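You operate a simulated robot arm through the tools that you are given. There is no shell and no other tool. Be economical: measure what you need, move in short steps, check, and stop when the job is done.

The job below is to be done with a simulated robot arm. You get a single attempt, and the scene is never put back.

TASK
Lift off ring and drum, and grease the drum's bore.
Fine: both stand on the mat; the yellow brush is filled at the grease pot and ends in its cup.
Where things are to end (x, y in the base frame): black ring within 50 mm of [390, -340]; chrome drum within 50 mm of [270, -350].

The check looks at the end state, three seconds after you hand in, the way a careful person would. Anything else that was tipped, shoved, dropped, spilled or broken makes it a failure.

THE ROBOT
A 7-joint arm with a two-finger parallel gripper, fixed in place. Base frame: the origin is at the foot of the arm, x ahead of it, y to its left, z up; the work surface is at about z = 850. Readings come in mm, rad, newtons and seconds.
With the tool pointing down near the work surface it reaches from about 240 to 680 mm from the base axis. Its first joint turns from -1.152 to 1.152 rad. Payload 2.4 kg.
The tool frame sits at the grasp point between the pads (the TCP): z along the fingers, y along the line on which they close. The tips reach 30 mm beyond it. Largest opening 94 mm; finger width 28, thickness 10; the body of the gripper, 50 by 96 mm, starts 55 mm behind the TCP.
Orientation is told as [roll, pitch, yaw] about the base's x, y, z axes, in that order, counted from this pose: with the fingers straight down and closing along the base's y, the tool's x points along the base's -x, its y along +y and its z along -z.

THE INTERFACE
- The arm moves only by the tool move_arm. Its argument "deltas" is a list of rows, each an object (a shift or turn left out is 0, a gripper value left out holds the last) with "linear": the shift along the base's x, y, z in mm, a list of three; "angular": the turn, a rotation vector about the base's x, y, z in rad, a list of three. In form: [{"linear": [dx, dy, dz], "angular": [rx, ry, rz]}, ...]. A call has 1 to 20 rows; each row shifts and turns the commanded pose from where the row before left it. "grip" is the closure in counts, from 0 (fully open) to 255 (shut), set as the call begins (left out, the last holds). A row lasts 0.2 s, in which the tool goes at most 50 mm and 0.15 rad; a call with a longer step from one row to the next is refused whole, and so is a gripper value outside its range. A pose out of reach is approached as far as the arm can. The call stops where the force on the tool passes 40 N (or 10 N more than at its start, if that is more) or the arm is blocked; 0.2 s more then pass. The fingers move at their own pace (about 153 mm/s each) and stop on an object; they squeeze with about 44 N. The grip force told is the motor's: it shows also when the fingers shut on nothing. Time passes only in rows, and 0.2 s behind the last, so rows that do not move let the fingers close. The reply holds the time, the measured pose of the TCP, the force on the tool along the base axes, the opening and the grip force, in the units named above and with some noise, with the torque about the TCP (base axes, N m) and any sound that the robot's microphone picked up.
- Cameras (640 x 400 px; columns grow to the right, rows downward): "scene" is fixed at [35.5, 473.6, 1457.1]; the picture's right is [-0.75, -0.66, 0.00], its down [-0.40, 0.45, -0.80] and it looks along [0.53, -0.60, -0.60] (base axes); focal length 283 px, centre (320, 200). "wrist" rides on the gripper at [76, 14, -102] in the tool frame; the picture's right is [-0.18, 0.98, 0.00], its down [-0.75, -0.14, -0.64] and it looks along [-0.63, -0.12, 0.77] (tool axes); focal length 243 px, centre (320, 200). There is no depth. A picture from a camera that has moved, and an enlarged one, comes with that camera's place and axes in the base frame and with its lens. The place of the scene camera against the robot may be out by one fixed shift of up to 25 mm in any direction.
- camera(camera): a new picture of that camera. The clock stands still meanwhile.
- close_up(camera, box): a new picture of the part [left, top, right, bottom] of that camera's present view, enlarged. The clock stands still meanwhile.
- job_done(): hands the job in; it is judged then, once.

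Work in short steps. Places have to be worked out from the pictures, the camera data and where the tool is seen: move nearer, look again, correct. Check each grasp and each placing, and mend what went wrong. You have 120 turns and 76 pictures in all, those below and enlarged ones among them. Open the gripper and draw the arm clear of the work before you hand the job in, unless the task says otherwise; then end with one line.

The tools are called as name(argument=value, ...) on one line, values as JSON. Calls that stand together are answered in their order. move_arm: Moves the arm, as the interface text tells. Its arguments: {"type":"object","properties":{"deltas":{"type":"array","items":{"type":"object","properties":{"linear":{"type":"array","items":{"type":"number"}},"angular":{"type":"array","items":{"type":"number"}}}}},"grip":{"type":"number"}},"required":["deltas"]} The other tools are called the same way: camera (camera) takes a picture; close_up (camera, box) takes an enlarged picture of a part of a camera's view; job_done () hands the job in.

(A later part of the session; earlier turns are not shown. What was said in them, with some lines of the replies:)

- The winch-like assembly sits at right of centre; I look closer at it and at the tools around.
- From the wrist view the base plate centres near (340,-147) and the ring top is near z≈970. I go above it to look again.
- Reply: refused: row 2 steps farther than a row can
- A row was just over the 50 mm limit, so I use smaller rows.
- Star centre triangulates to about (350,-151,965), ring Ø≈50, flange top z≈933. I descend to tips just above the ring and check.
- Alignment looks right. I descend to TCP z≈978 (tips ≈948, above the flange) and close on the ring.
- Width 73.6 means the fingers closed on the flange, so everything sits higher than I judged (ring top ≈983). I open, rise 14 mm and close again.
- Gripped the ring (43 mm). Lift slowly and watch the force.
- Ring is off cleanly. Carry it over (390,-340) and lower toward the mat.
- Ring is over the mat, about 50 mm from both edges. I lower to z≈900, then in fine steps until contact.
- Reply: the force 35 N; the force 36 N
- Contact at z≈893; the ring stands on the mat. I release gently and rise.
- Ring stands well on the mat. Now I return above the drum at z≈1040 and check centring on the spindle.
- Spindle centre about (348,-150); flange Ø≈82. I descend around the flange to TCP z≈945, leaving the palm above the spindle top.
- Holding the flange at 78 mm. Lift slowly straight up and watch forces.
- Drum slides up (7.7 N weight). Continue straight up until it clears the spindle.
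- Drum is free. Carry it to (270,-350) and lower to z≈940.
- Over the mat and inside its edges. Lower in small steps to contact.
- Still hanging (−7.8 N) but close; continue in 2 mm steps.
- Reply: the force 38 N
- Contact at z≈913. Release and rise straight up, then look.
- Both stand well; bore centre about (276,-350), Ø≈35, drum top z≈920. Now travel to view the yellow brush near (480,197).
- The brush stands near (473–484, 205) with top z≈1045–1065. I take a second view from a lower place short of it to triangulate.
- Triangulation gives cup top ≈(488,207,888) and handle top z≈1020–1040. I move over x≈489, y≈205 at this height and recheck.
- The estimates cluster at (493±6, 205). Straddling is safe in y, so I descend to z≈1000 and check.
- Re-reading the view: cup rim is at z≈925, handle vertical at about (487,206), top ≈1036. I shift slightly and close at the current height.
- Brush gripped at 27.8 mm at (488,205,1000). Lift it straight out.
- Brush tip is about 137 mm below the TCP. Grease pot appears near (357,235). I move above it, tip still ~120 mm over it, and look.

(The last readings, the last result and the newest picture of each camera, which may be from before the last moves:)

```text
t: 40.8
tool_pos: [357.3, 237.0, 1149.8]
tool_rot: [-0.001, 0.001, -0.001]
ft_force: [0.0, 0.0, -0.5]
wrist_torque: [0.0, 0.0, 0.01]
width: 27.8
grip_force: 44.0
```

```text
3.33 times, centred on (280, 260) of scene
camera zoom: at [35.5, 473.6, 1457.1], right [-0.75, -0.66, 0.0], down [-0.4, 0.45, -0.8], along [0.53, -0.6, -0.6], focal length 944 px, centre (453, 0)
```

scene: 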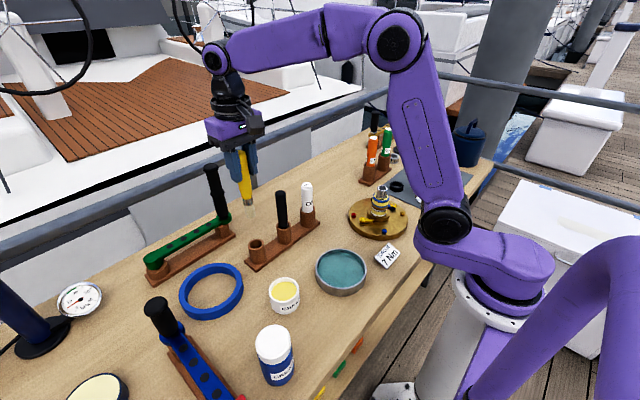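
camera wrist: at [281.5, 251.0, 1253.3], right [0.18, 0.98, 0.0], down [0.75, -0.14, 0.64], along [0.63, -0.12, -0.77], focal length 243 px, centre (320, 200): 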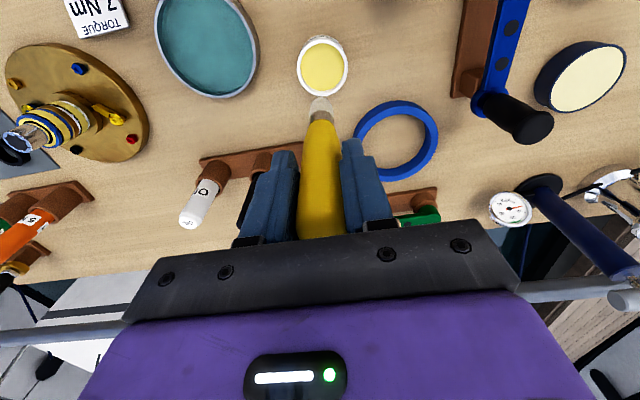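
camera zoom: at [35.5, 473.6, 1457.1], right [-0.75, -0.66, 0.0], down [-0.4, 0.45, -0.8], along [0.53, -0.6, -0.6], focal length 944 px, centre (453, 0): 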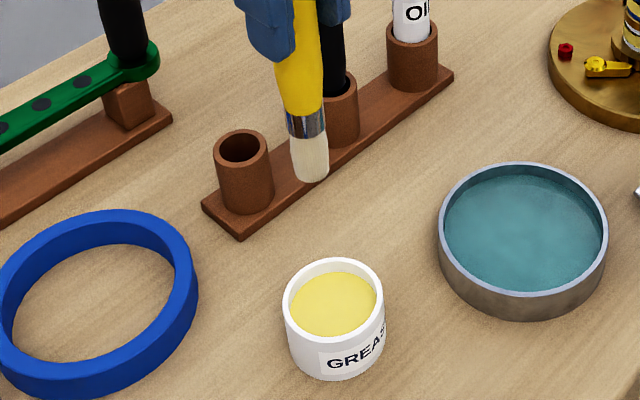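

Pot centre ≈(353.5,237), rim z≈890. Descend so the tip is just over the grease and look.

move_arm(deltas=[{"linear": [-3.5, 0, -30]}, {"linear": [0, 0, -35]}, {"linear": [0, 0, -35]}, {"linear": [0, 0, -20]}, {}])

close_up(camera="scene", box=[250, 240, 330, 320])

close_up(camera="wrist", box=[240, 20, 400, 180])

```text
t: 42.0
tool_pos: [355.1, 235.1, 1029.2]
tool_rot: [0.0, -0.001, 0.001]
ft_force: [-0.8, 0.1, -0.6]
wrist_torque: [0.02, 0.05, -0.01]
width: 27.7
grip_force: 44.2
```

```text
5.00 times, centred on (290, 280) of scene
camera zoom: at [35.5, 473.6, 1457.1], right [-0.75, -0.66, 0.0], down [-0.4, 0.45, -0.8], along [0.53, -0.6, -0.6], focal length 1416 px, centre (470, -200)
```

zoom: 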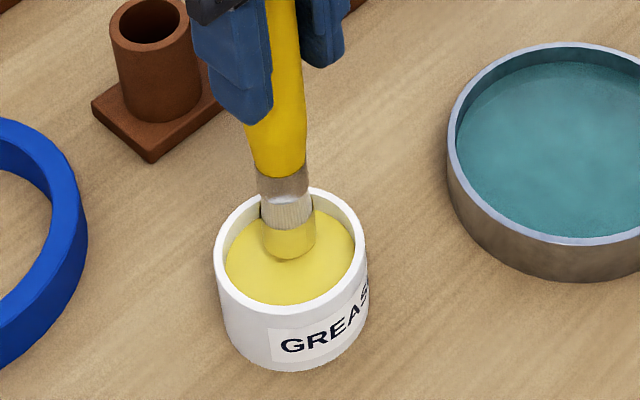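

```text
2.50 times, centred on (320, 100) of wrist
camera zoom: at [278.4, 248.7, 1133.2], right [0.18, 0.98, 0.0], down [0.75, -0.14, 0.64], along [0.63, -0.12, -0.77], focal length 606 px, centre (320, 450)
```

zoom: 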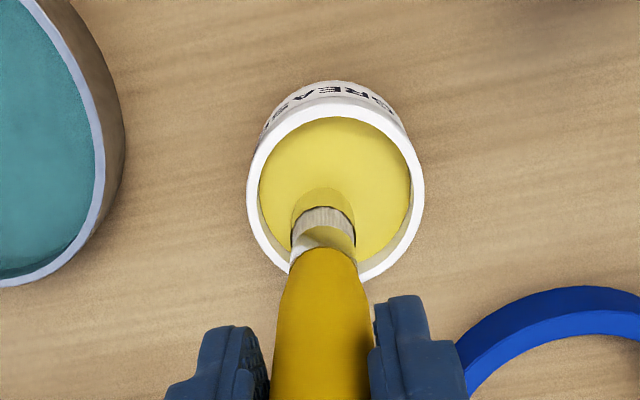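

The bristle end already shows grease colour. I dip a few mm more, dwell, and rise to check.

move_arm(deltas=[{"linear": [0, 0, -5]}, {"linear": [0, 0, -5]}, {}, {}])

move_arm(deltas=[{"linear": [0, 0, 15]}, {"linear": [0, 0, 35]}, {"linear": [0, 0, 40]}, {"linear": [0, 0, 40]}, {"linear": [0, 0, 20]}, {}])

close_up(camera="scene", box=[230, 180, 350, 320])

```text
t: 42.9
tool_pos: [355.3, 235.1, 1020.8]
tool_rot: [0.003, -0.004, 0.0]
ft_force: [-2.5, -3.0, 8.6]
wrist_torque: [-0.29, 0.23, -0.01]
width: 27.9
grip_force: 44.4
stopped in row 4: the force on the tool passed its limit at 41 N (the readings are from after the stop); the commanded pose is now the measured one
```

```text
t: 44.3
tool_pos: [355.0, 235.6, 1171.3]
tool_rot: [0.002, -0.005, 0.0]
ft_force: [-0.2, 0.0, -1.3]
wrist_torque: [-0.02, -0.04, -0.01]
width: 27.7
grip_force: 43.9
```

```text
2.86 times, centred on (290, 250) of scene
camera zoom: at [35.5, 473.6, 1457.1], right [-0.75, -0.66, 0.0], down [-0.4, 0.45, -0.8], along [0.53, -0.6, -0.6], focal length 809 px, centre (406, 57)
```

zoom: 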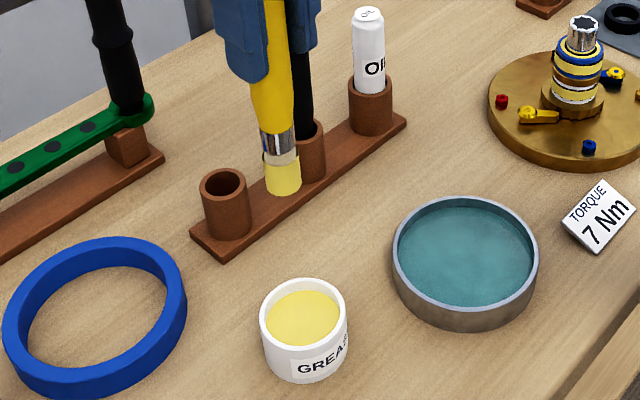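

Brush is loaded with grease and the pot is undisturbed. Carry it over the bore at (276,-350).

move_arm(deltas=[{"linear": [-5, -40, 0]}, {"linear": [-6, -45, 0]}, {"linear": [-6, -45, 0]}, {"linear": [-6, -45, 0]}, {"linear": [-6, -45, 0]}, {"linear": [-6, -45, 0]}, {"linear": [-6, -45, 0]}, {"linear": [-6, -45, 0]}, {"linear": [-6, -45, 0]}, {"linear": [-6, -45, 0]}, {"linear": [-6, -45, 0]}, {"linear": [-6, -45, 0]}, {"linear": [-5, -35, 0]}, {"linear": [-4, -15, 0]}, {}])

camera(camera="wrist")

close_up(camera="scene", box=[380, 120, 480, 220])

```text
t: 47.5
tool_pos: [276.9, -349.4, 1170.7]
tool_rot: [0.005, -0.003, 0.0]
ft_force: [0.5, 0.6, 0.5]
wrist_torque: [0.04, -0.01, 0.01]
width: 27.9
grip_force: 44.3
```

```text
28 pictures are left
camera wrist: at [199.8, -335.4, 1273.8], right [0.18, 0.98, 0.0], down [0.75, -0.14, 0.64], along [0.63, -0.12, -0.76], focal length 243 px, centre (320, 200)
```

wrist: 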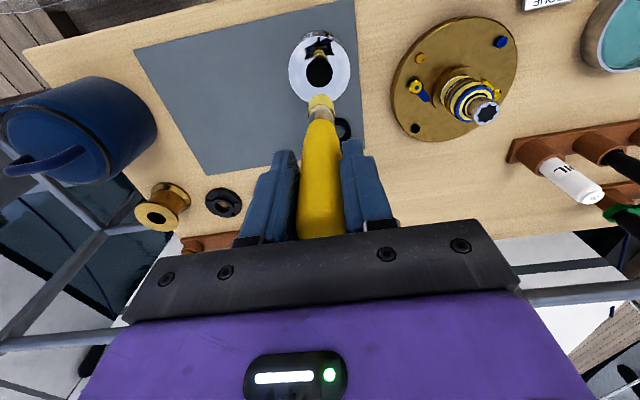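

```text
4.00 times, centred on (430, 170) of scene
camera zoom: at [35.5, 473.5, 1457.1], right [-0.75, -0.66, 0.0], down [-0.4, 0.45, -0.8], along [0.53, -0.6, -0.6], focal length 1133 px, centre (-120, 320)
```

zoom: 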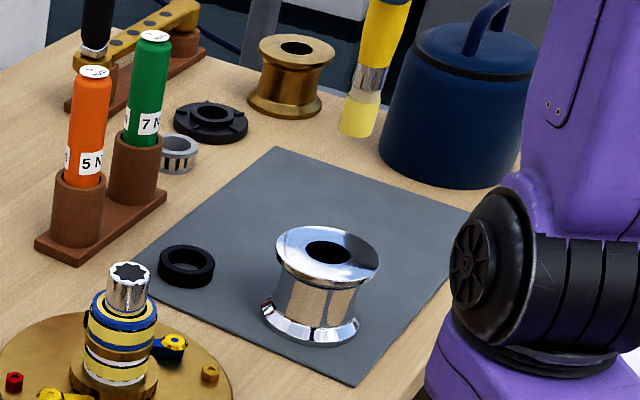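

Bore ≈(275,-350); clearance is about 5 mm per side. Lower so the tip is ~20 mm above the drum and check centring.

move_arm(deltas=[{"linear": [-1, 0, -40]}, {"linear": [0, 0, -40]}, {"linear": [0, 0, -12]}, {}])

close_up(camera="wrist", box=[240, 20, 400, 180])

close_up(camera="scene", box=[410, 130, 490, 210])

```text
t: 48.5
tool_pos: [276.2, -349.4, 1077.3]
tool_rot: [0.005, -0.004, 0.001]
ft_force: [0.5, -1.5, -0.9]
wrist_torque: [0.02, 0.0, 0.0]
width: 27.5
grip_force: 44.0
```

```text
2.50 times, centred on (320, 100) of wrist
camera zoom: at [199.6, -334.5, 1181.5], right [0.18, 0.98, 0.0], down [0.75, -0.14, 0.64], along [0.63, -0.12, -0.76], focal length 606 px, centre (320, 450)
```

zoom: 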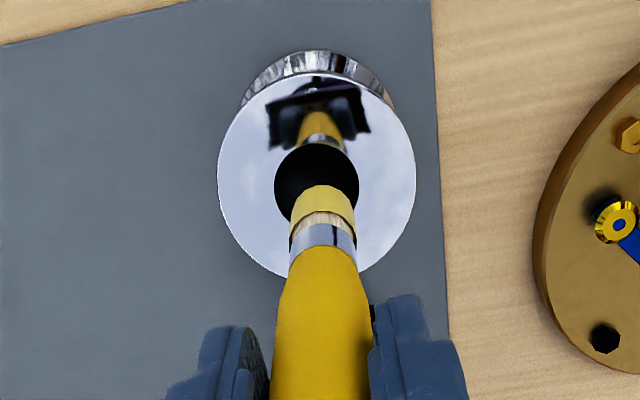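

```text
5.00 times, centred on (450, 170) of scene
camera zoom: at [35.5, 473.5, 1457.1], right [-0.75, -0.66, 0.0], down [-0.4, 0.45, -0.8], along [0.53, -0.6, -0.6], focal length 1416 px, centre (-330, 350)
```

zoom: 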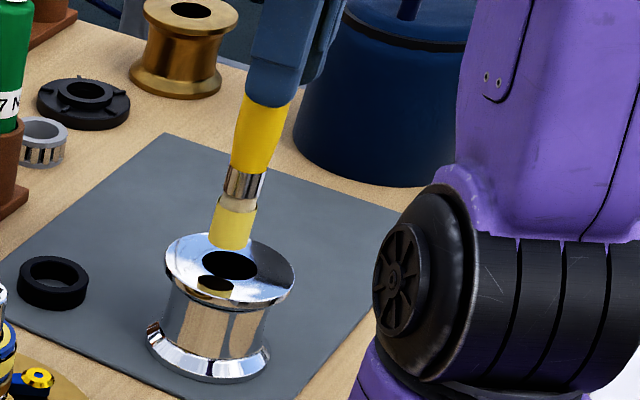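

Both views say the tip is about 3 mm in +x and 2 mm in +y off the bore. Correct and descend to just above the entry.

move_arm(deltas=[{"linear": [-2.8, -1.8, -6]}, {"linear": [0, 0, -6]}, {}])

close_up(camera="wrist", box=[270, 50, 370, 130])

close_up(camera="scene", box=[430, 150, 480, 200])

```text
t: 49.3
tool_pos: [273.8, -351.2, 1067.2]
tool_rot: [0.003, -0.006, 0.002]
ft_force: [0.7, 0.3, -0.3]
wrist_torque: [0.0, 0.03, -0.01]
width: 27.6
grip_force: 43.6
```

```text
5.00 times, centred on (320, 90) of wrist
camera zoom: at [196.5, -337.1, 1170.2], right [0.18, 0.98, 0.0], down [0.75, -0.14, 0.64], along [0.63, -0.12, -0.76], focal length 1213 px, centre (320, 750)
```

zoom: 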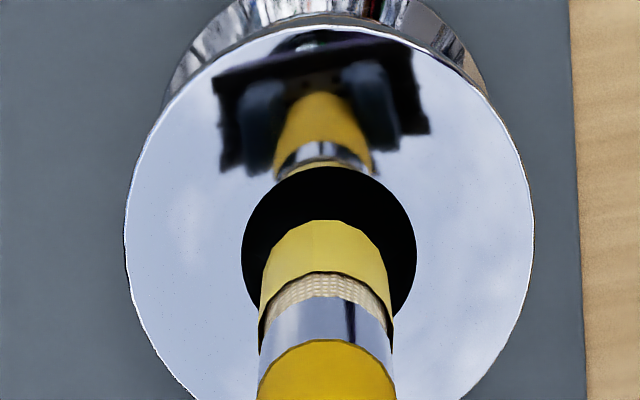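

```text
8.00 times, centred on (455, 175) of scene
camera zoom: at [35.5, 473.5, 1457.1], right [-0.75, -0.66, 0.0], down [-0.4, 0.45, -0.8], along [0.53, -0.6, -0.6], focal length 2266 px, centre (-760, 400)
```

zoom: 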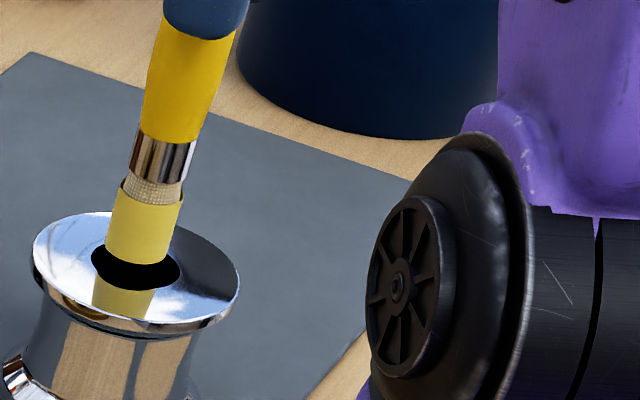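

Y is centred; tip is still about 3 mm too far in +x. Correct and descend gently into the bore.

move_arm(deltas=[{"linear": [-3.2, 0.3, 0]}, {"linear": [0, 0, -6]}, {"linear": [0, 0, -6]}, {}])

close_up(camera="scene", box=[430, 150, 480, 200])

close_up(camera="wrist", box=[270, 50, 370, 130])

```text
t: 50.3
tool_pos: [269.2, -350.2, 1055.3]
tool_rot: [0.002, -0.005, 0.0]
ft_force: [0.3, -0.1, -0.6]
wrist_torque: [-0.02, 0.01, 0.0]
width: 27.5
grip_force: 43.8
```

```text
8.00 times, centred on (455, 175) of scene
camera zoom: at [35.5, 473.5, 1457.1], right [-0.75, -0.66, 0.0], down [-0.4, 0.45, -0.8], along [0.53, -0.6, -0.6], focal length 2266 px, centre (-760, 400)
```

zoom: 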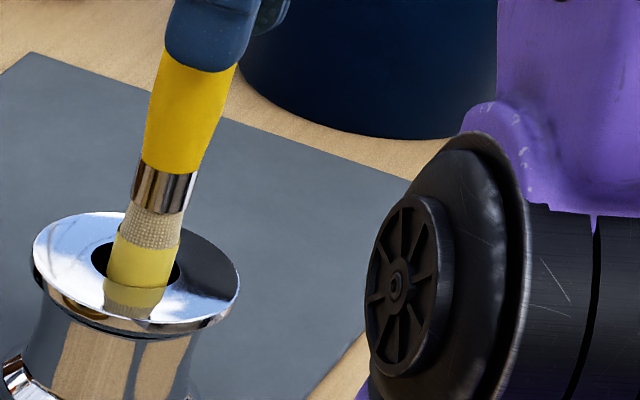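

```text
5.00 times, centred on (320, 90) of wrist
camera zoom: at [192.6, -336.3, 1158.3], right [0.18, 0.98, 0.0], down [0.75, -0.14, 0.64], along [0.63, -0.12, -0.76], focal length 1213 px, centre (320, 750)
```

zoom: 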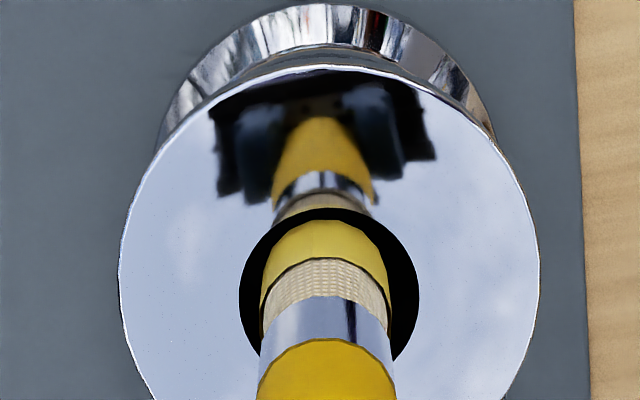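

The tip looks centred and just entering. Continue down in small steps, watching the force.

move_arm(deltas=[{"linear": [0, 0.5, -4]}, {"linear": [0, 0, -4]}, {}])

close_up(camera="scene", box=[430, 150, 480, 200])

```text
t: 51.1
tool_pos: [269.0, -350.2, 1048.1]
tool_rot: [0.004, -0.005, 0.0]
ft_force: [0.2, -0.7, -0.3]
wrist_torque: [-0.01, 0.01, -0.01]
width: 27.3
grip_force: 44.5
```

```text
8.00 times, centred on (455, 175) of scene
camera zoom: at [35.5, 473.5, 1457.1], right [-0.75, -0.66, 0.0], down [-0.4, 0.45, -0.8], along [0.53, -0.6, -0.6], focal length 2266 px, centre (-760, 400)
```

zoom: 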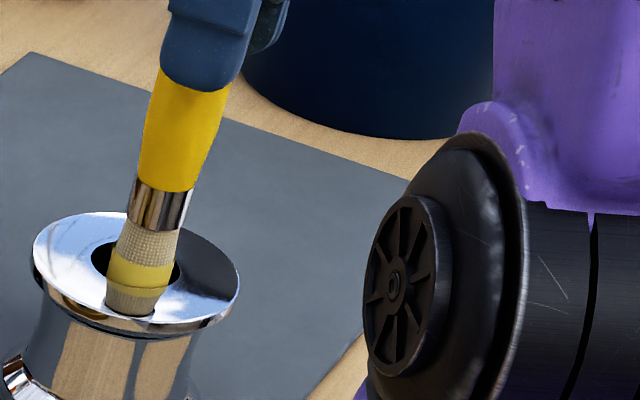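

It is inside the bore with no contact force. Go deeper, then make small sideways strokes along the wall.

move_arm(deltas=[{"linear": [0, 0, -6]}, {"linear": [0, 0, -6]}, {"linear": [0, 0, -6]}, {"linear": [0, 0, -6]}, {}])

close_up(camera="wrist", box=[270, 50, 370, 130])

```text
t: 52.3
tool_pos: [269.6, -350.8, 1021.6]
tool_rot: [0.004, -0.002, 0.0]
ft_force: [-0.8, -0.1, -1.0]
wrist_torque: [0.0, -0.05, 0.02]
width: 27.3
grip_force: 43.7
```

```text
5.00 times, centred on (320, 90) of wrist
camera zoom: at [192.2, -336.0, 1125.7], right [0.18, 0.98, 0.0], down [0.75, -0.14, 0.64], along [0.63, -0.12, -0.76], focal length 1213 px, centre (320, 750)
```

zoom: 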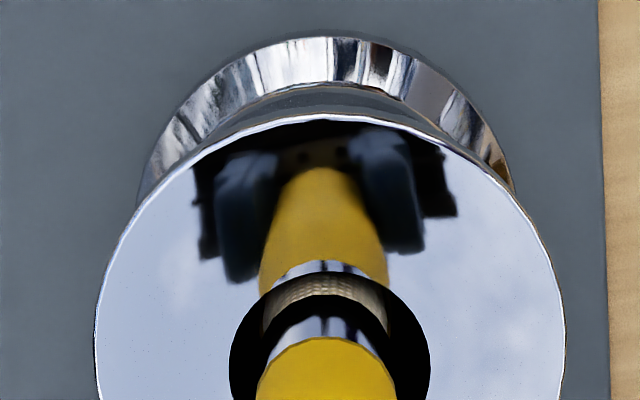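

move_arm(deltas=[{"linear": [0, 0, -6]}, {"linear": [4.5, 0, 0]}, {"linear": [-4.5, 4.5, 0]}, {"linear": [-4.5, -4.5, 0]}, {"linear": [4.5, -4.5, 0]}, {"linear": [4.5, 4.5, 8]}, {"linear": [-4.5, 4.5, 0]}, {"linear": [-4.5, -4.5, 0]}, {"linear": [4.5, -4.5, 0]}, {"linear": [0, 4.5, 0]}, {}])

close_up(camera="scene", box=[430, 150, 480, 200])

```text
t: 54.7
tool_pos: [269.1, -349.3, 1025.8]
tool_rot: [0.004, -0.004, -0.001]
ft_force: [-0.7, 0.2, -0.3]
wrist_torque: [0.04, -0.02, 0.01]
width: 27.5
grip_force: 44.6
```

```text
8.00 times, centred on (455, 175) of scene
camera zoom: at [35.5, 473.5, 1457.1], right [-0.75, -0.66, 0.0], down [-0.4, 0.45, -0.8], along [0.53, -0.6, -0.6], focal length 2266 px, centre (-760, 400)
```

zoom: 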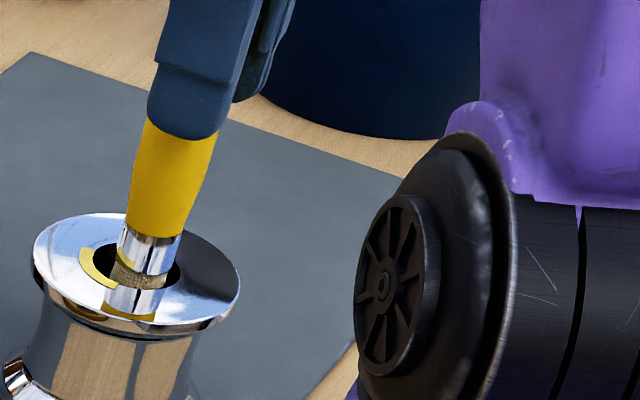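

Some yellow shows at the bore edge. Lift the brush straight out and inspect the bore and tip.

move_arm(deltas=[{"linear": [0, 0, 10]}, {"linear": [0, 0, 20]}, {"linear": [0, 0, 30]}, {"linear": [0, 0, 40]}, {"linear": [0, 0, 45]}, {}])

close_up(camera="scene", box=[410, 120, 490, 200])

close_up(camera="wrist", box=[260, 20, 380, 130])

```text
t: 56.1
tool_pos: [269.8, -350.0, 1171.9]
tool_rot: [0.003, -0.004, 0.001]
ft_force: [-0.5, -0.4, -1.0]
wrist_torque: [-0.01, 0.01, -0.02]
width: 27.1
grip_force: 44.0
```

```text
5.00 times, centred on (450, 160) of scene
camera zoom: at [35.5, 473.6, 1457.1], right [-0.75, -0.66, 0.0], down [-0.4, 0.45, -0.8], along [0.53, -0.6, -0.6], focal length 1416 px, centre (-330, 400)
```

zoom: 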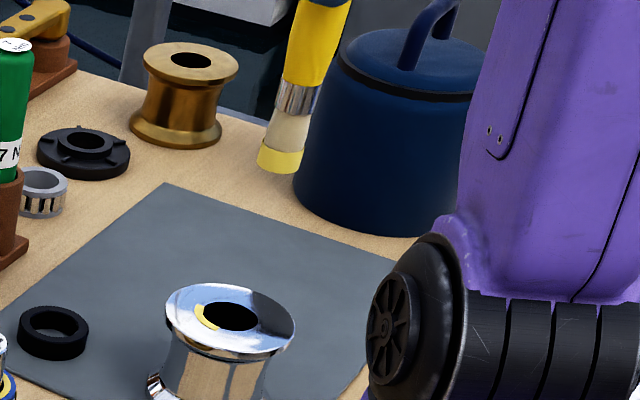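

```text
3.64 times, centred on (320, 75) of wrist
camera zoom: at [192.3, -336.8, 1275.1], right [0.18, 0.98, 0.0], down [0.75, -0.14, 0.64], along [0.63, -0.12, -0.76], focal length 882 px, centre (320, 654)
```

zoom: 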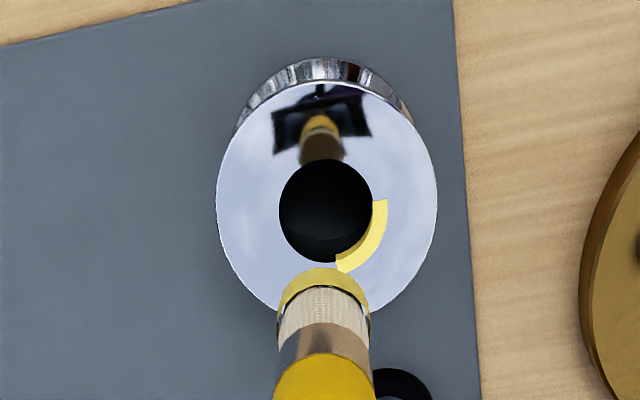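

A grease arc covers only the +x to +y side of the bore, so the coat seems to follow where the brush wipes. I re-enter and sweep a slow circle, starting on the uncovered −x/−y side.

move_arm(deltas=[{"linear": [0, 0, -40]}, {"linear": [0, 0, -40]}, {"linear": [0, 0, -25]}, {"linear": [0, 0, -12]}, {"linear": [0, 0, -12]}, {"linear": [0, 0, -12]}, {"linear": [0, 0, -9]}, {}])

move_arm(deltas=[{"linear": [-3, 0, 0]}, {"linear": [-3, 0, 0]}, {"linear": [0.8, -3, 0]}, {"linear": [2.2, -2.2, 0]}, {"linear": [3, -0.8, 0]}, {"linear": [3, 0.8, 0]}, {"linear": [2.2, 2.2, 0]}, {"linear": [0.8, 3, 0]}, {"linear": [-0.8, 3, 0]}, {"linear": [-2.2, 2.2, 0]}, {"linear": [-3, 0.8, 0]}, {"linear": [-3, -0.8, 0]}, {"linear": [-2.2, -2.2, 0]}, {"linear": [-0.8, -3, 0]}, {"linear": [6, 0, 0]}, {}])

move_arm(deltas=[{"linear": [0, 0, 10]}, {"linear": [0, 0, 20]}, {"linear": [0, 0, 30]}, {"linear": [0, 0, 40]}, {"linear": [0, 0, 45]}, {}])

close_up(camera="wrist", box=[260, 20, 380, 130])

```text
t: 57.9
tool_pos: [270.0, -351.3, 1018.8]
tool_rot: [0.003, -0.003, 0.0]
ft_force: [0.6, 0.5, -0.2]
wrist_torque: [0.04, -0.01, 0.01]
width: 27.2
grip_force: 43.8
```

```text
t: 61.3
tool_pos: [268.3, -350.8, 1019.7]
tool_rot: [0.003, -0.002, -0.001]
ft_force: [-3.5, 1.1, -3.3]
wrist_torque: [0.18, 0.37, 0.0]
width: 26.7
grip_force: 44.4
```

```text
t: 62.7
tool_pos: [268.3, -351.7, 1164.9]
tool_rot: [0.004, -0.004, -0.001]
ft_force: [-0.4, 0.7, -0.8]
wrist_torque: [-0.01, 0.04, -0.01]
width: 27.1
grip_force: 44.3
```

```text
3.64 times, centred on (320, 75) of wrist
camera zoom: at [192.3, -337.4, 1268.9], right [0.18, 0.98, 0.0], down [0.75, -0.14, 0.64], along [0.63, -0.12, -0.76], focal length 882 px, centre (320, 654)
```

zoom: 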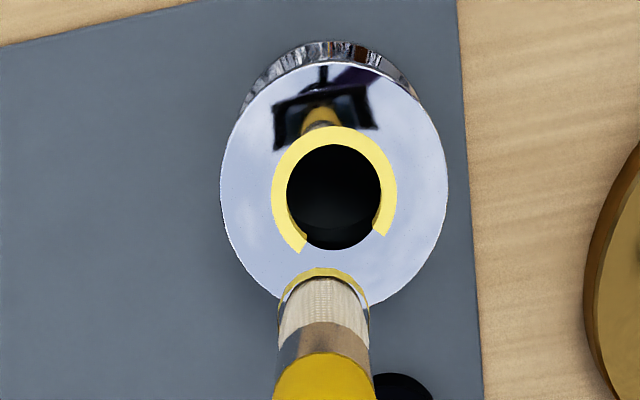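

Coat now covers about three quarters; the +x side remains, and the drum slid ~5 mm (still about (270,-347)). I re-centre accordingly, re-enter and wipe the +x side with what is left on the brush.

move_arm(deltas=[{"linear": [-4.2, 4, 0]}, {"linear": [0, 0, -40]}, {"linear": [0, 0, -40]}, {"linear": [0, 0, -18]}, {}])

close_up(camera="wrist", box=[270, 50, 370, 130])

```text
t: 63.9
tool_pos: [263.2, -346.1, 1063.4]
tool_rot: [0.005, -0.005, 0.001]
ft_force: [-0.4, 0.2, -1.4]
wrist_torque: [-0.02, 0.01, -0.02]
width: 26.8
grip_force: 43.8
```

```text
5.00 times, centred on (320, 90) of wrist
camera zoom: at [186.5, -332.0, 1167.3], right [0.18, 0.98, 0.0], down [0.75, -0.14, 0.65], along [0.63, -0.12, -0.76], focal length 1213 px, centre (320, 750)
```

zoom: 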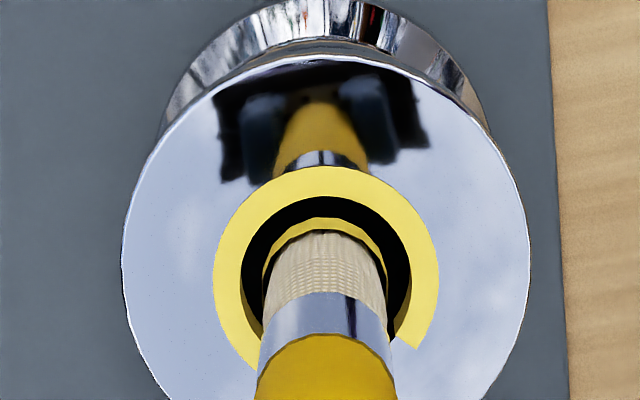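

Centred. Descend and wipe the +x side.

move_arm(deltas=[{"linear": [0, 0, -8]}, {"linear": [0, 0, -10]}, {"linear": [0, 0, -12]}, {"linear": [0, 0, -12]}, {"linear": [2, 4.5, 0]}, {"linear": [2, -1, 0]}, {"linear": [1.5, -2, 0]}, {"linear": [0.5, -1.5, 0]}, {"linear": [-0.5, -1.5, 0]}, {"linear": [-1.5, -2, 0]}, {"linear": [-2, -1, 0]}, {"linear": [2, 1, 0]}, {"linear": [1.5, 2, 0]}, {"linear": [0.5, 1.5, 0]}, {"linear": [-0.5, 1.5, 0]}, {"linear": [-5, -1.5, 0]}, {}])

move_arm(deltas=[{"linear": [0, 0, 10]}, {"linear": [0, 0, 20]}, {"linear": [0, 0, 30]}, {"linear": [0, 0, 40]}, {"linear": [0, 0, 45]}, {}])

close_up(camera="wrist", box=[260, 20, 380, 130])

```text
t: 67.5
tool_pos: [265.1, -347.2, 1023.4]
tool_rot: [0.004, -0.005, -0.001]
ft_force: [0.1, -0.9, -1.1]
wrist_torque: [0.0, -0.01, 0.0]
width: 26.7
grip_force: 44.1
```

```text
t: 68.9
tool_pos: [267.2, -346.2, 1171.5]
tool_rot: [0.004, -0.005, 0.0]
ft_force: [1.3, -0.4, -1.1]
wrist_torque: [0.0, 0.02, 0.01]
width: 26.7
grip_force: 43.8
```

```text
3.64 times, centred on (320, 75) of wrist
camera zoom: at [189.3, -331.7, 1274.3], right [0.18, 0.98, 0.0], down [0.75, -0.14, 0.64], along [0.63, -0.12, -0.76], focal length 882 px, centre (320, 654)
```

zoom: 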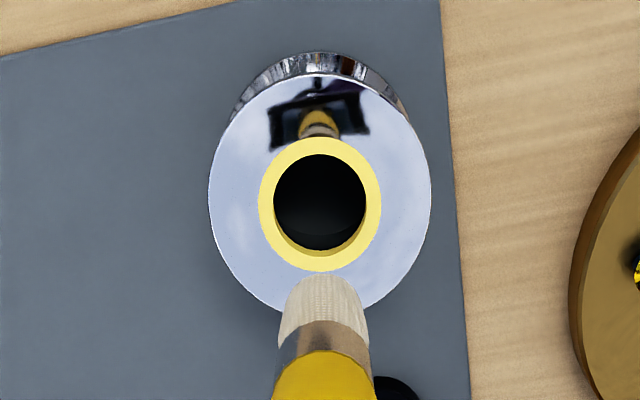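

The coat is now a full ring and the brush is used up. Carry the brush back above its cup.

move_arm(deltas=[{"linear": [17, 42.4, 0], "angular": [-0.004, 0.005, 0]}, {"linear": [17, 42.4, 0]}, {"linear": [17, 42.4, 0]}, {"linear": [17, 42.4, 0]}, {"linear": [17, 42.4, 0]}, {"linear": [17, 42.4, 0]}, {"linear": [17, 42.4, 0]}, {"linear": [17, 42.4, 0]}, {"linear": [17, 42.4, 0]}, {"linear": [17, 42.4, 0]}, {"linear": [17, 42.4, 0]}, {"linear": [17, 42.4, 0]}, {"linear": [17, 42.4, 0]}, {}])

```text
t: 71.9
tool_pos: [487.2, 205.8, 1170.7]
tool_rot: [-0.001, 0.0, -0.002]
ft_force: [-0.5, 0.5, -0.9]
wrist_torque: [-0.03, -0.01, -0.01]
width: 26.8
grip_force: 43.8
```

move_arm(deltas=[{"linear": [0.5, -0.5, -40]}, {"linear": [0, 0, -40]}, {}])

close_up(camera="wrist", box=[260, 20, 380, 130])

close_up(camera="scene", box=[220, 190, 290, 270])

```text
t: 72.7
tool_pos: [486.8, 205.8, 1089.8]
tool_rot: [-0.001, 0.002, 0.0]
ft_force: [-0.5, -0.4, 0.9]
wrist_torque: [-0.06, -0.06, 0.01]
width: 26.8
grip_force: 43.8
```

```text
3.64 times, centred on (320, 75) of wrist
camera zoom: at [410.2, 219.9, 1193.6], right [0.18, 0.98, 0.0], down [0.75, -0.14, 0.64], along [0.63, -0.12, -0.77], focal length 882 px, centre (320, 654)
```

zoom: 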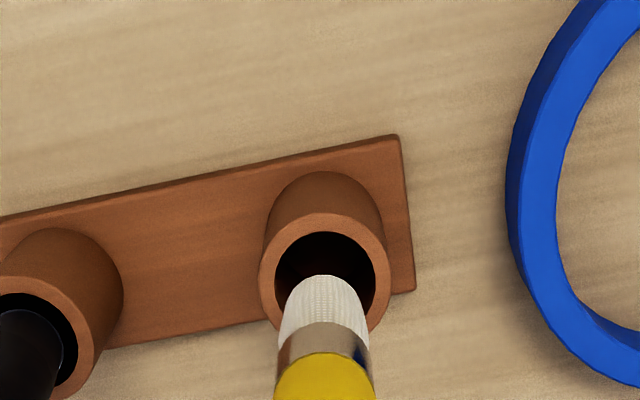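

```text
5.00 times, centred on (255, 230) of scene
camera zoom: at [35.5, 473.6, 1457.1], right [-0.75, -0.66, 0.0], down [-0.4, 0.45, -0.8], along [0.53, -0.6, -0.6], focal length 1416 px, centre (645, 50)
```

zoom: 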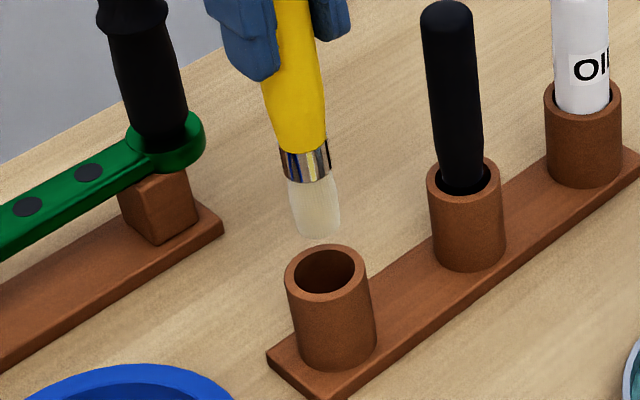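

Nearly aligned (within ~1.5 mm). Nudge and lower until the tip is right at the rim, then check.

move_arm(deltas=[{"linear": [-0.5, 0.5, -10]}, {"linear": [0, 0, -10]}, {}])

close_up(camera="wrist", box=[280, 50, 360, 130])

close_up(camera="scene", box=[230, 210, 280, 260])

```text
t: 73.5
tool_pos: [485.6, 205.4, 1069.5]
tool_rot: [-0.002, 0.001, 0.001]
ft_force: [0.4, -0.4, -1.1]
wrist_torque: [0.0, 0.04, 0.01]
width: 26.8
grip_force: 43.8
```

```text
5.00 times, centred on (320, 90) of wrist
camera zoom: at [409.9, 220.4, 1173.4], right [0.18, 0.98, 0.0], down [0.75, -0.14, 0.64], along [0.63, -0.12, -0.77], focal length 1213 px, centre (320, 750)
```

zoom: 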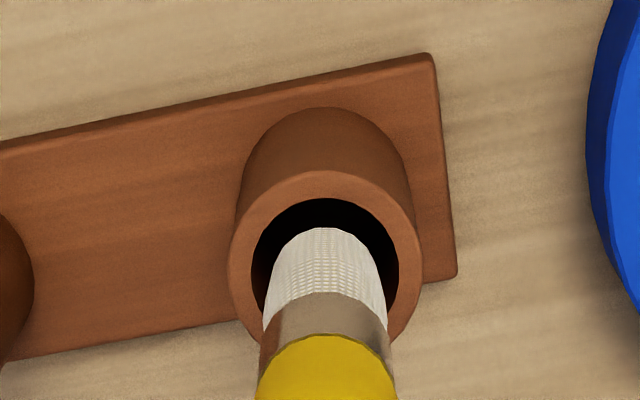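

```text
8.00 times, centred on (255, 235) of scene
camera zoom: at [35.5, 473.6, 1457.1], right [-0.75, -0.66, 0.0], down [-0.4, 0.45, -0.8], along [0.53, -0.6, -0.6], focal length 2266 px, centre (840, -80)
```

zoom: 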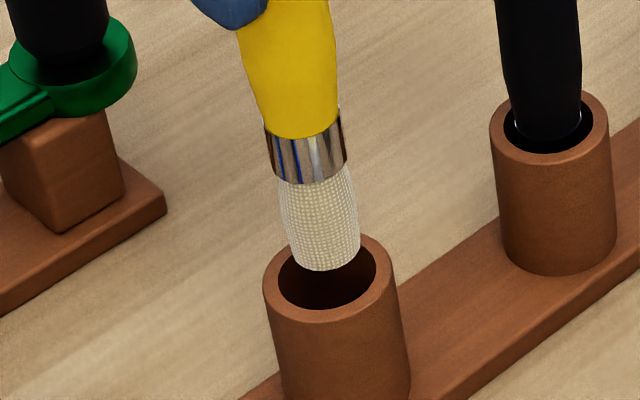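

Well aligned in both views. Descend into the cup in small steps.

move_arm(deltas=[{"linear": [0.3, 0.3, -6]}, {"linear": [0, 0, -6]}, {"linear": [0, 0, -6]}, {}])

close_up(camera="scene", box=[230, 210, 280, 260])

```text
t: 74.5
tool_pos: [486.7, 205.5, 1051.3]
tool_rot: [-0.002, 0.0, 0.001]
ft_force: [0.1, 0.3, -0.7]
wrist_torque: [0.0, 0.02, 0.0]
width: 26.7
grip_force: 43.8
```

```text
8.00 times, centred on (255, 235) of scene
camera zoom: at [35.5, 473.6, 1457.1], right [-0.75, -0.66, 0.0], down [-0.4, 0.45, -0.8], along [0.53, -0.6, -0.6], focal length 2266 px, centre (840, -80)
```

zoom: 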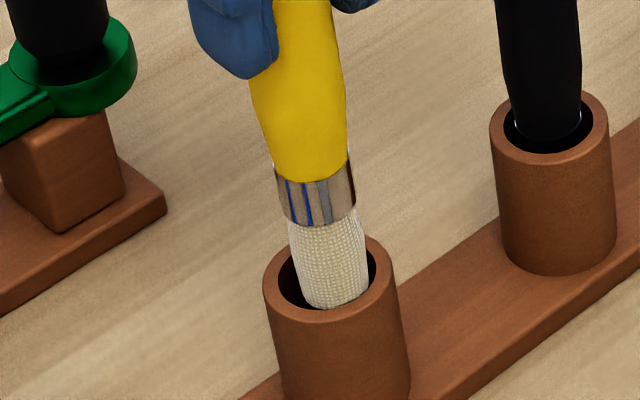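

It is in the cup with no contact force. Continue down to about z≈1003.

move_arm(deltas=[{"linear": [0, 0, -8]}, {"linear": [0, 0, -8]}, {"linear": [0, 0, -8]}, {"linear": [0, 0, -8]}, {"linear": [0, 0, -8]}, {"linear": [0, 0, -5]}, {}])

```text
t: 75.8
tool_pos: [487.3, 205.0, 1016.9]
tool_rot: [0.001, -0.006, 0.002]
ft_force: [-2.8, -1.5, 9.0]
wrist_torque: [-0.17, 0.36, 0.04]
width: 26.5
grip_force: 44.1
stopped in row 6: the force on the tool passed its limit at 45 N (the readings are from after the stop); the commanded pose is now the measured one
```

Contact at z≈1017, higher than the original 1000. Look before releasing.

close_up(camera="scene", box=[215, 180, 295, 270])

camera(camera="wrist")

```text
4.44 times, centred on (255, 225) of scene
camera zoom: at [35.3, 473.4, 1457.2], right [-0.75, -0.66, 0.0], down [-0.4, 0.45, -0.8], along [0.53, -0.6, -0.6], focal length 1259 px, centre (609, 89)
```

zoom: 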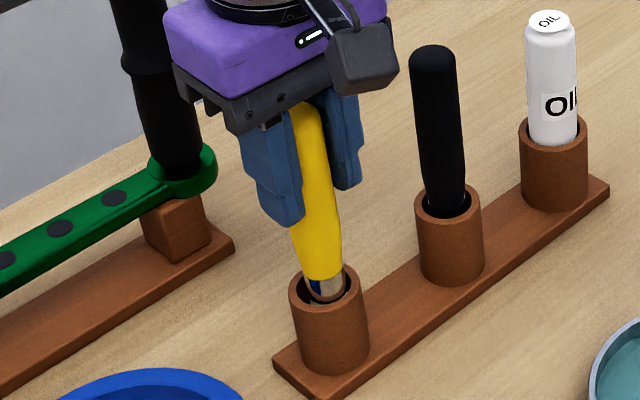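

```text
6 pictures are left
camera wrist: at [410.9, 219.6, 1119.3], right [0.18, 0.98, 0.0], down [0.75, -0.14, 0.65], along [0.64, -0.12, -0.76], focal length 243 px, centre (320, 200)
```

wrist: 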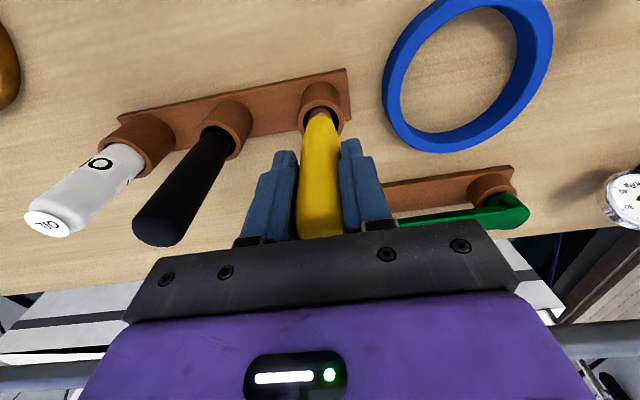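

The brush stops ~15 mm short; force and torque show the tip pressing on the +x/+y wall. I lift 4 mm, shift (−1.5,−0.8) and lower again.

move_arm(deltas=[{"linear": [0, 0, 4], "angular": [0, 0.005, 0]}, {"linear": [-1.5, -0.8, 0]}, {}])

move_arm(deltas=[{"linear": [0, 0, -3]}, {"linear": [0, 0, -3]}, {"linear": [0, 0, -3]}, {}])

```text
t: 76.6
tool_pos: [486.6, 203.1, 1018.7]
tool_rot: [0.001, -0.005, 0.0]
ft_force: [0.5, 0.7, -0.1]
wrist_torque: [0.05, -0.08, 0.02]
width: 26.6
grip_force: 43.7
```

```text
t: 77.4
tool_pos: [487.5, 204.6, 1015.5]
tool_rot: [0.003, -0.004, 0.0]
ft_force: [-3.5, -2.0, 7.2]
wrist_torque: [-0.16, 0.35, 0.04]
width: 26.8
grip_force: 44.3
stopped in row 3: the force on the tool passed its limit at 43 N (the readings are from after the stop); the commanded pose is now the measured one
```

Same spot; the brush is slightly tilted in the grip and binds. It is deep in the cup, so I ease up 1 mm and open, letting it settle the last mm.

move_arm(deltas=[{"linear": [0, 0, 1]}, {}, {}], grip=150)

close_up(camera="scene", box=[215, 180, 295, 270])

```text
t: 78.2
tool_pos: [487.5, 205.3, 1016.8]
tool_rot: [0.002, -0.007, 0.0]
ft_force: [0.5, -0.3, -0.1]
wrist_torque: [-0.02, 0.06, 0.01]
width: 38.7
grip_force: 0.1
```

```text
4.44 times, centred on (255, 225) of scene
camera zoom: at [35.5, 473.6, 1457.1], right [-0.75, -0.66, 0.0], down [-0.4, 0.45, -0.8], along [0.53, -0.6, -0.6], focal length 1259 px, centre (609, 89)
```

zoom: 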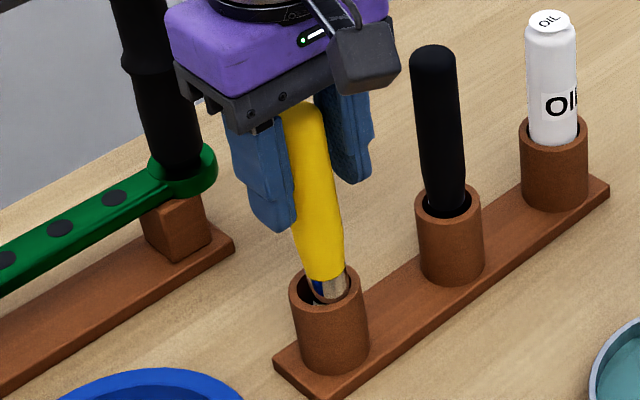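

It stays ~13 mm high, binding in the cup. I re-grip in its natural position, lift a little and press down again with small wiggles.

move_arm(deltas=[{}, {}, {}], grip=255)

move_arm(deltas=[{"linear": [0, 0, 3]}, {"linear": [0, 0, 3]}, {"linear": [0, 0, 2]}, {}])

```text
t: 79.0
tool_pos: [487.8, 204.8, 1016.4]
tool_rot: [0.004, -0.006, -0.001]
ft_force: [0.5, -0.5, 0.5]
wrist_torque: [-0.09, 0.0, 0.0]
width: 26.6
grip_force: 44.3
```

```text
t: 80.0
tool_pos: [488.9, 204.7, 1024.0]
tool_rot: [0.004, -0.006, 0.0]
ft_force: [-0.4, 0.8, -0.9]
wrist_torque: [0.0, 0.0, 0.01]
width: 26.3
grip_force: 44.6
```

move_arm(deltas=[{"linear": [0, 0, -3]}, {"linear": [0, 0, -3]}, {"linear": [0, 0, -2]}, {}])

move_arm(deltas=[{"linear": [0, 0, -1.5]}, {}])

```text
t: 81.0
tool_pos: [487.7, 205.5, 1016.3]
tool_rot: [0.003, -0.009, -0.001]
ft_force: [-0.7, -0.5, 2.0]
wrist_torque: [-0.04, 0.09, 0.0]
width: 26.6
grip_force: 44.1
```

```text
t: 81.6
tool_pos: [488.7, 204.9, 1016.5]
tool_rot: [0.005, -0.01, 0.0]
ft_force: [-2.6, -0.5, 24.5]
wrist_torque: [-0.03, 0.58, 0.02]
width: 26.6
grip_force: 44.2
```

The contact acts ~9 mm to the −x side of the axis: the brush is tilted, tip toward +x. I lift, straighten the tool (pitch +0.03), and lower again.

move_arm(deltas=[{"linear": [0, 0, 4]}, {"linear": [0, 0, 4]}, {"angular": [-0.005, 0.03, 0]}, {}])

move_arm(deltas=[{"linear": [0, 0, -3]}, {"linear": [0, 0, -3]}, {"linear": [0, 0, -3]}, {"linear": [0, 0, -2]}, {}])

```text
t: 82.6
tool_pos: [489.5, 203.6, 1022.3]
tool_rot: [0.001, 0.022, -0.002]
ft_force: [9.0, -0.2, -4.2]
wrist_torque: [-0.04, -1.25, 0.01]
width: 26.3
grip_force: 44.2
```

```text
t: 83.5
tool_pos: [488.2, 205.7, 1017.1]
tool_rot: [0.0, 0.02, -0.003]
ft_force: [-2.9, -2.2, 7.6]
wrist_torque: [-0.16, 0.35, 0.01]
width: 26.1
grip_force: 44.0
stopped in row 4: the force on the tool passed its limit at 45 N (the readings are from after the stop); the commanded pose is now the measured one
```

Height is the same each time, with a steady push toward −x,−y, as if the tip's +x/+y edge lands on something. I lift, level the tool, and probe laterally for the walls.

move_arm(deltas=[{"linear": [0, 0, 5]}, {"linear": [0, 0, 5], "angular": [0, -0.02, 0]}, {}])

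move_arm(deltas=[{"linear": [-2, 0, 0]}, {}])

move_arm(deltas=[{"linear": [-2, 0, 0]}, {}])

move_arm(deltas=[{"linear": [6, 0, 0]}, {}])

move_arm(deltas=[{"linear": [2, 0, 0]}, {}])

```text
t: 84.3
tool_pos: [489.3, 205.4, 1026.1]
tool_rot: [0.0, 0.001, -0.001]
ft_force: [-0.9, -0.6, -0.1]
wrist_torque: [-0.02, 0.0, 0.04]
width: 26.4
grip_force: 43.9
```

```text
t: 84.9
tool_pos: [486.7, 205.9, 1025.4]
tool_rot: [0.0, 0.001, -0.001]
ft_force: [-0.6, -0.8, -1.0]
wrist_torque: [0.02, -0.01, -0.02]
width: 26.4
grip_force: 43.8
```

```text
t: 85.5
tool_pos: [485.4, 207.3, 1025.0]
tool_rot: [0.001, -0.003, -0.001]
ft_force: [4.5, 0.5, -2.1]
wrist_torque: [-0.01, -0.61, -0.02]
width: 26.4
grip_force: 44.2
```

```text
t: 86.1
tool_pos: [490.2, 206.6, 1027.2]
tool_rot: [0.001, 0.0, -0.002]
ft_force: [0.3, -0.2, -0.9]
wrist_torque: [0.02, -0.01, 0.0]
width: 26.3
grip_force: 44.3
```

```text
t: 86.7
tool_pos: [493.1, 205.3, 1026.3]
tool_rot: [0.0, -0.001, -0.002]
ft_force: [0.1, 0.0, 0.2]
wrist_torque: [0.01, 0.0, 0.04]
width: 26.1
grip_force: 43.6
```

The −x wall is at ≈485.5, while 492.5 is still free, so the centre is further +x. Continue probing.

move_arm(deltas=[{"linear": [2, 0, 0]}, {}])

move_arm(deltas=[{"linear": [2, 0, 0]}, {}])

```text
t: 87.3
tool_pos: [494.0, 205.9, 1025.4]
tool_rot: [0.001, 0.0, -0.001]
ft_force: [-1.3, -0.1, -1.2]
wrist_torque: [0.01, -0.03, 0.01]
width: 26.3
grip_force: 44.2
```

```text
t: 87.9
tool_pos: [495.9, 205.6, 1026.2]
tool_rot: [0.001, 0.0, -0.001]
ft_force: [0.6, 0.4, 0.3]
wrist_torque: [-0.04, 0.01, 0.01]
width: 26.2
grip_force: 44.0
```

camera(camera="wrist")

close_up(camera="scene", box=[215, 180, 295, 270])

```text
4 pictures are left
camera wrist: at [419.8, 220.2, 1129.5], right [0.19, 0.98, 0.0], down [0.75, -0.14, 0.64], along [0.63, -0.12, -0.77], focal length 243 px, centre (320, 200)
```

wrist: 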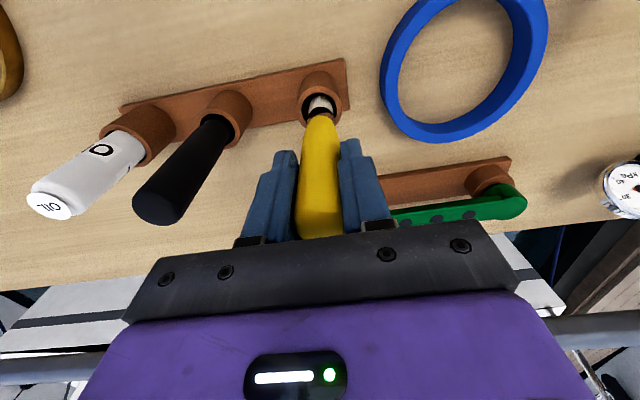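

```text
4.44 times, centred on (255, 225) of scene
camera zoom: at [35.5, 473.6, 1457.1], right [-0.75, -0.66, 0.0], down [-0.4, 0.45, -0.8], along [0.53, -0.6, -0.6], focal length 1259 px, centre (609, 89)
```

zoom: 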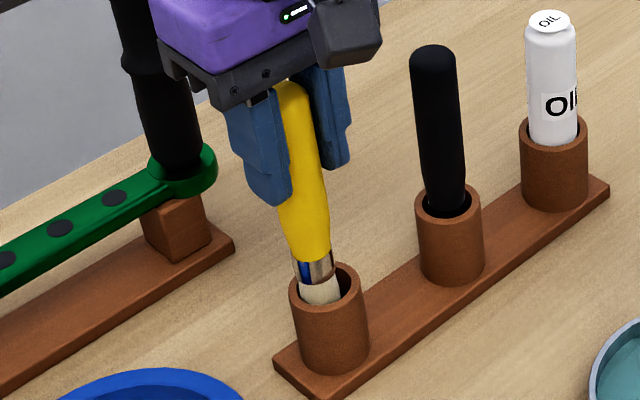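

Clearance is larger than thought; the free range runs from 485.5 past 496. I centre at x≈491 and lower again.

move_arm(deltas=[{"linear": [-4.5, -0.5, 0]}, {"linear": [0, 0, -4]}, {"linear": [0, 0, -4]}, {"linear": [0, 0, -3]}, {}])

move_arm(deltas=[{"linear": [0, 0, -2]}, {"linear": [0, 0, -2]}, {}])

```text
t: 89.1
tool_pos: [492.5, 204.2, 1014.2]
tool_rot: [-0.001, 0.0, -0.002]
ft_force: [0.2, 0.2, -0.3]
wrist_torque: [0.01, 0.04, -0.01]
width: 26.2
grip_force: 44.2
```

```text
t: 89.9
tool_pos: [492.7, 204.9, 1011.4]
tool_rot: [0.001, -0.001, -0.002]
ft_force: [0.1, -0.2, -0.6]
wrist_torque: [0.0, -0.05, 0.02]
width: 26.3
grip_force: 44.2
```

Now it passes below the earlier stop with no force. Continue in small steps.

move_arm(deltas=[{"linear": [0, 0, -2]}, {"linear": [0, 0, -2]}, {"linear": [0, 0, -2]}, {}])

move_arm(deltas=[{"linear": [0, 0, -2]}, {"linear": [0, 0, -2]}, {}])

```text
t: 90.9
tool_pos: [493.5, 204.6, 1004.2]
tool_rot: [0.0, 0.0, -0.002]
ft_force: [-0.2, 1.0, 0.0]
wrist_torque: [0.0, 0.02, 0.0]
width: 26.3
grip_force: 43.7
```

```text
t: 91.7
tool_pos: [491.8, 204.8, 1001.5]
tool_rot: [0.0, 0.0, -0.003]
ft_force: [-0.4, 1.3, -0.7]
wrist_torque: [0.02, -0.01, -0.03]
width: 26.2
grip_force: 44.5
```

move_arm(deltas=[{"linear": [0, 0, -2]}, {"linear": [0, 0, -1.5]}, {}])

move_arm(deltas=[{"linear": [0, 0, -1.5]}, {"linear": [0, 0, -1.5]}, {}])

```text
t: 92.4
tool_pos: [492.7, 205.0, 999.8]
tool_rot: [0.001, 0.0, -0.001]
ft_force: [-2.9, -1.4, 8.7]
wrist_torque: [-0.24, 0.42, -0.01]
width: 26.0
grip_force: 43.7
stopped in row 3: the force on the tool passed its limit at 43 N (the readings are from after the stop); the commanded pose is now the measured one
```

```text
t: 93.0
tool_pos: [492.9, 206.3, 1000.5]
tool_rot: [0.003, -0.007, -0.002]
ft_force: [-2.9, -2.4, 8.7]
wrist_torque: [-0.24, 0.39, 0.03]
width: 25.8
grip_force: 44.2
stopped in row 3: the force on the tool passed its limit at 42 N (the readings are from after the stop); the commanded pose is now the measured one
```

Seated on the cup floor at the original height. Ease off, open, and check.

move_arm(deltas=[{"linear": [0, 0, 1]}, {}, {}], grip=170)

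move_arm(deltas=[{}, {}, {}], grip=0)

close_up(camera="scene", box=[215, 180, 295, 270])

```text
t: 93.8
tool_pos: [493.8, 205.4, 999.6]
tool_rot: [0.001, -0.007, -0.001]
ft_force: [-0.1, 0.3, 0.6]
wrist_torque: [0.02, 0.01, 0.0]
width: 31.2
grip_force: 0.0
```

```text
t: 94.6
tool_pos: [493.5, 205.6, 999.6]
tool_rot: [0.004, -0.008, -0.002]
ft_force: [0.6, -0.4, 0.0]
wrist_torque: [-0.03, -0.01, 0.02]
width: 94.1
grip_force: 0.1
```

```text
4.44 times, centred on (255, 225) of scene
camera zoom: at [35.5, 473.6, 1457.1], right [-0.75, -0.66, 0.0], down [-0.4, 0.45, -0.8], along [0.53, -0.6, -0.6], focal length 1259 px, centre (609, 89)
```

zoom: 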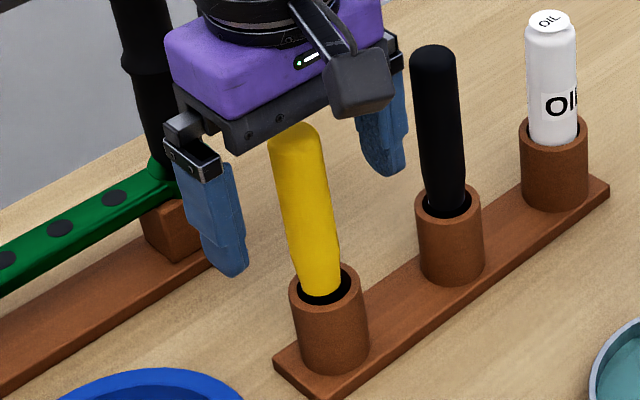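

The brush is fully in its cup and the ferrule is hidden. Rise straight up clear and take a final look.

move_arm(deltas=[{"linear": [0, 0, 20]}, {"linear": [0, 0, 40]}, {"linear": [0, 0, 45]}, {"linear": [0, 0, 45]}, {"linear": [0, 0, 45]}, {"linear": [-40, -20, 20]}, {"linear": [-40, -20, 0]}, {}])

camera(camera="scene")

close_up(camera="scene", box=[340, 130, 480, 240])

```text
t: 96.4
tool_pos: [412.3, 164.0, 1213.1]
tool_rot: [0.002, -0.005, -0.001]
ft_force: [0.1, -1.1, 0.6]
wrist_torque: [0.0, -0.01, 0.02]
width: 93.8
grip_force: 0.1
```

```text
1 pictures are left
```

scene: 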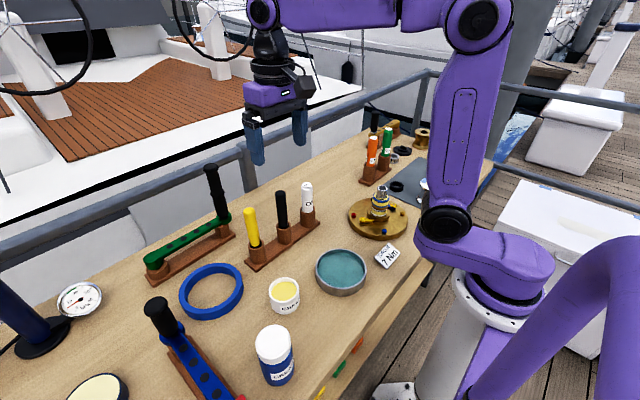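

```text
3.64 times, centred on (410, 185) of scene
camera zoom: at [35.5, 473.5, 1457.1], right [-0.75, -0.66, 0.0], down [-0.4, 0.45, -0.8], along [0.53, -0.6, -0.6], focal length 1030 px, centre (-7, 254)
```

zoom: 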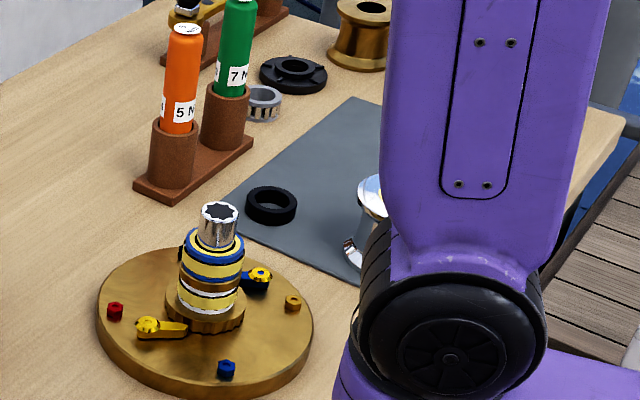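

Ring and drum stand on the mat, the bore has a full ring of grease, the brush is in its cup, and the arm is clear with the gripper open. I hand the job in.

job_done()

```text
The job is handed in.
```

The job is handed in: the black ring stands on the mat at about (390, -338) and the chrome drum at about (270, -347), its bore has a full ring of grease from the brush filled at the pot, and the yellow brush is back in its cup, leaning slightly.
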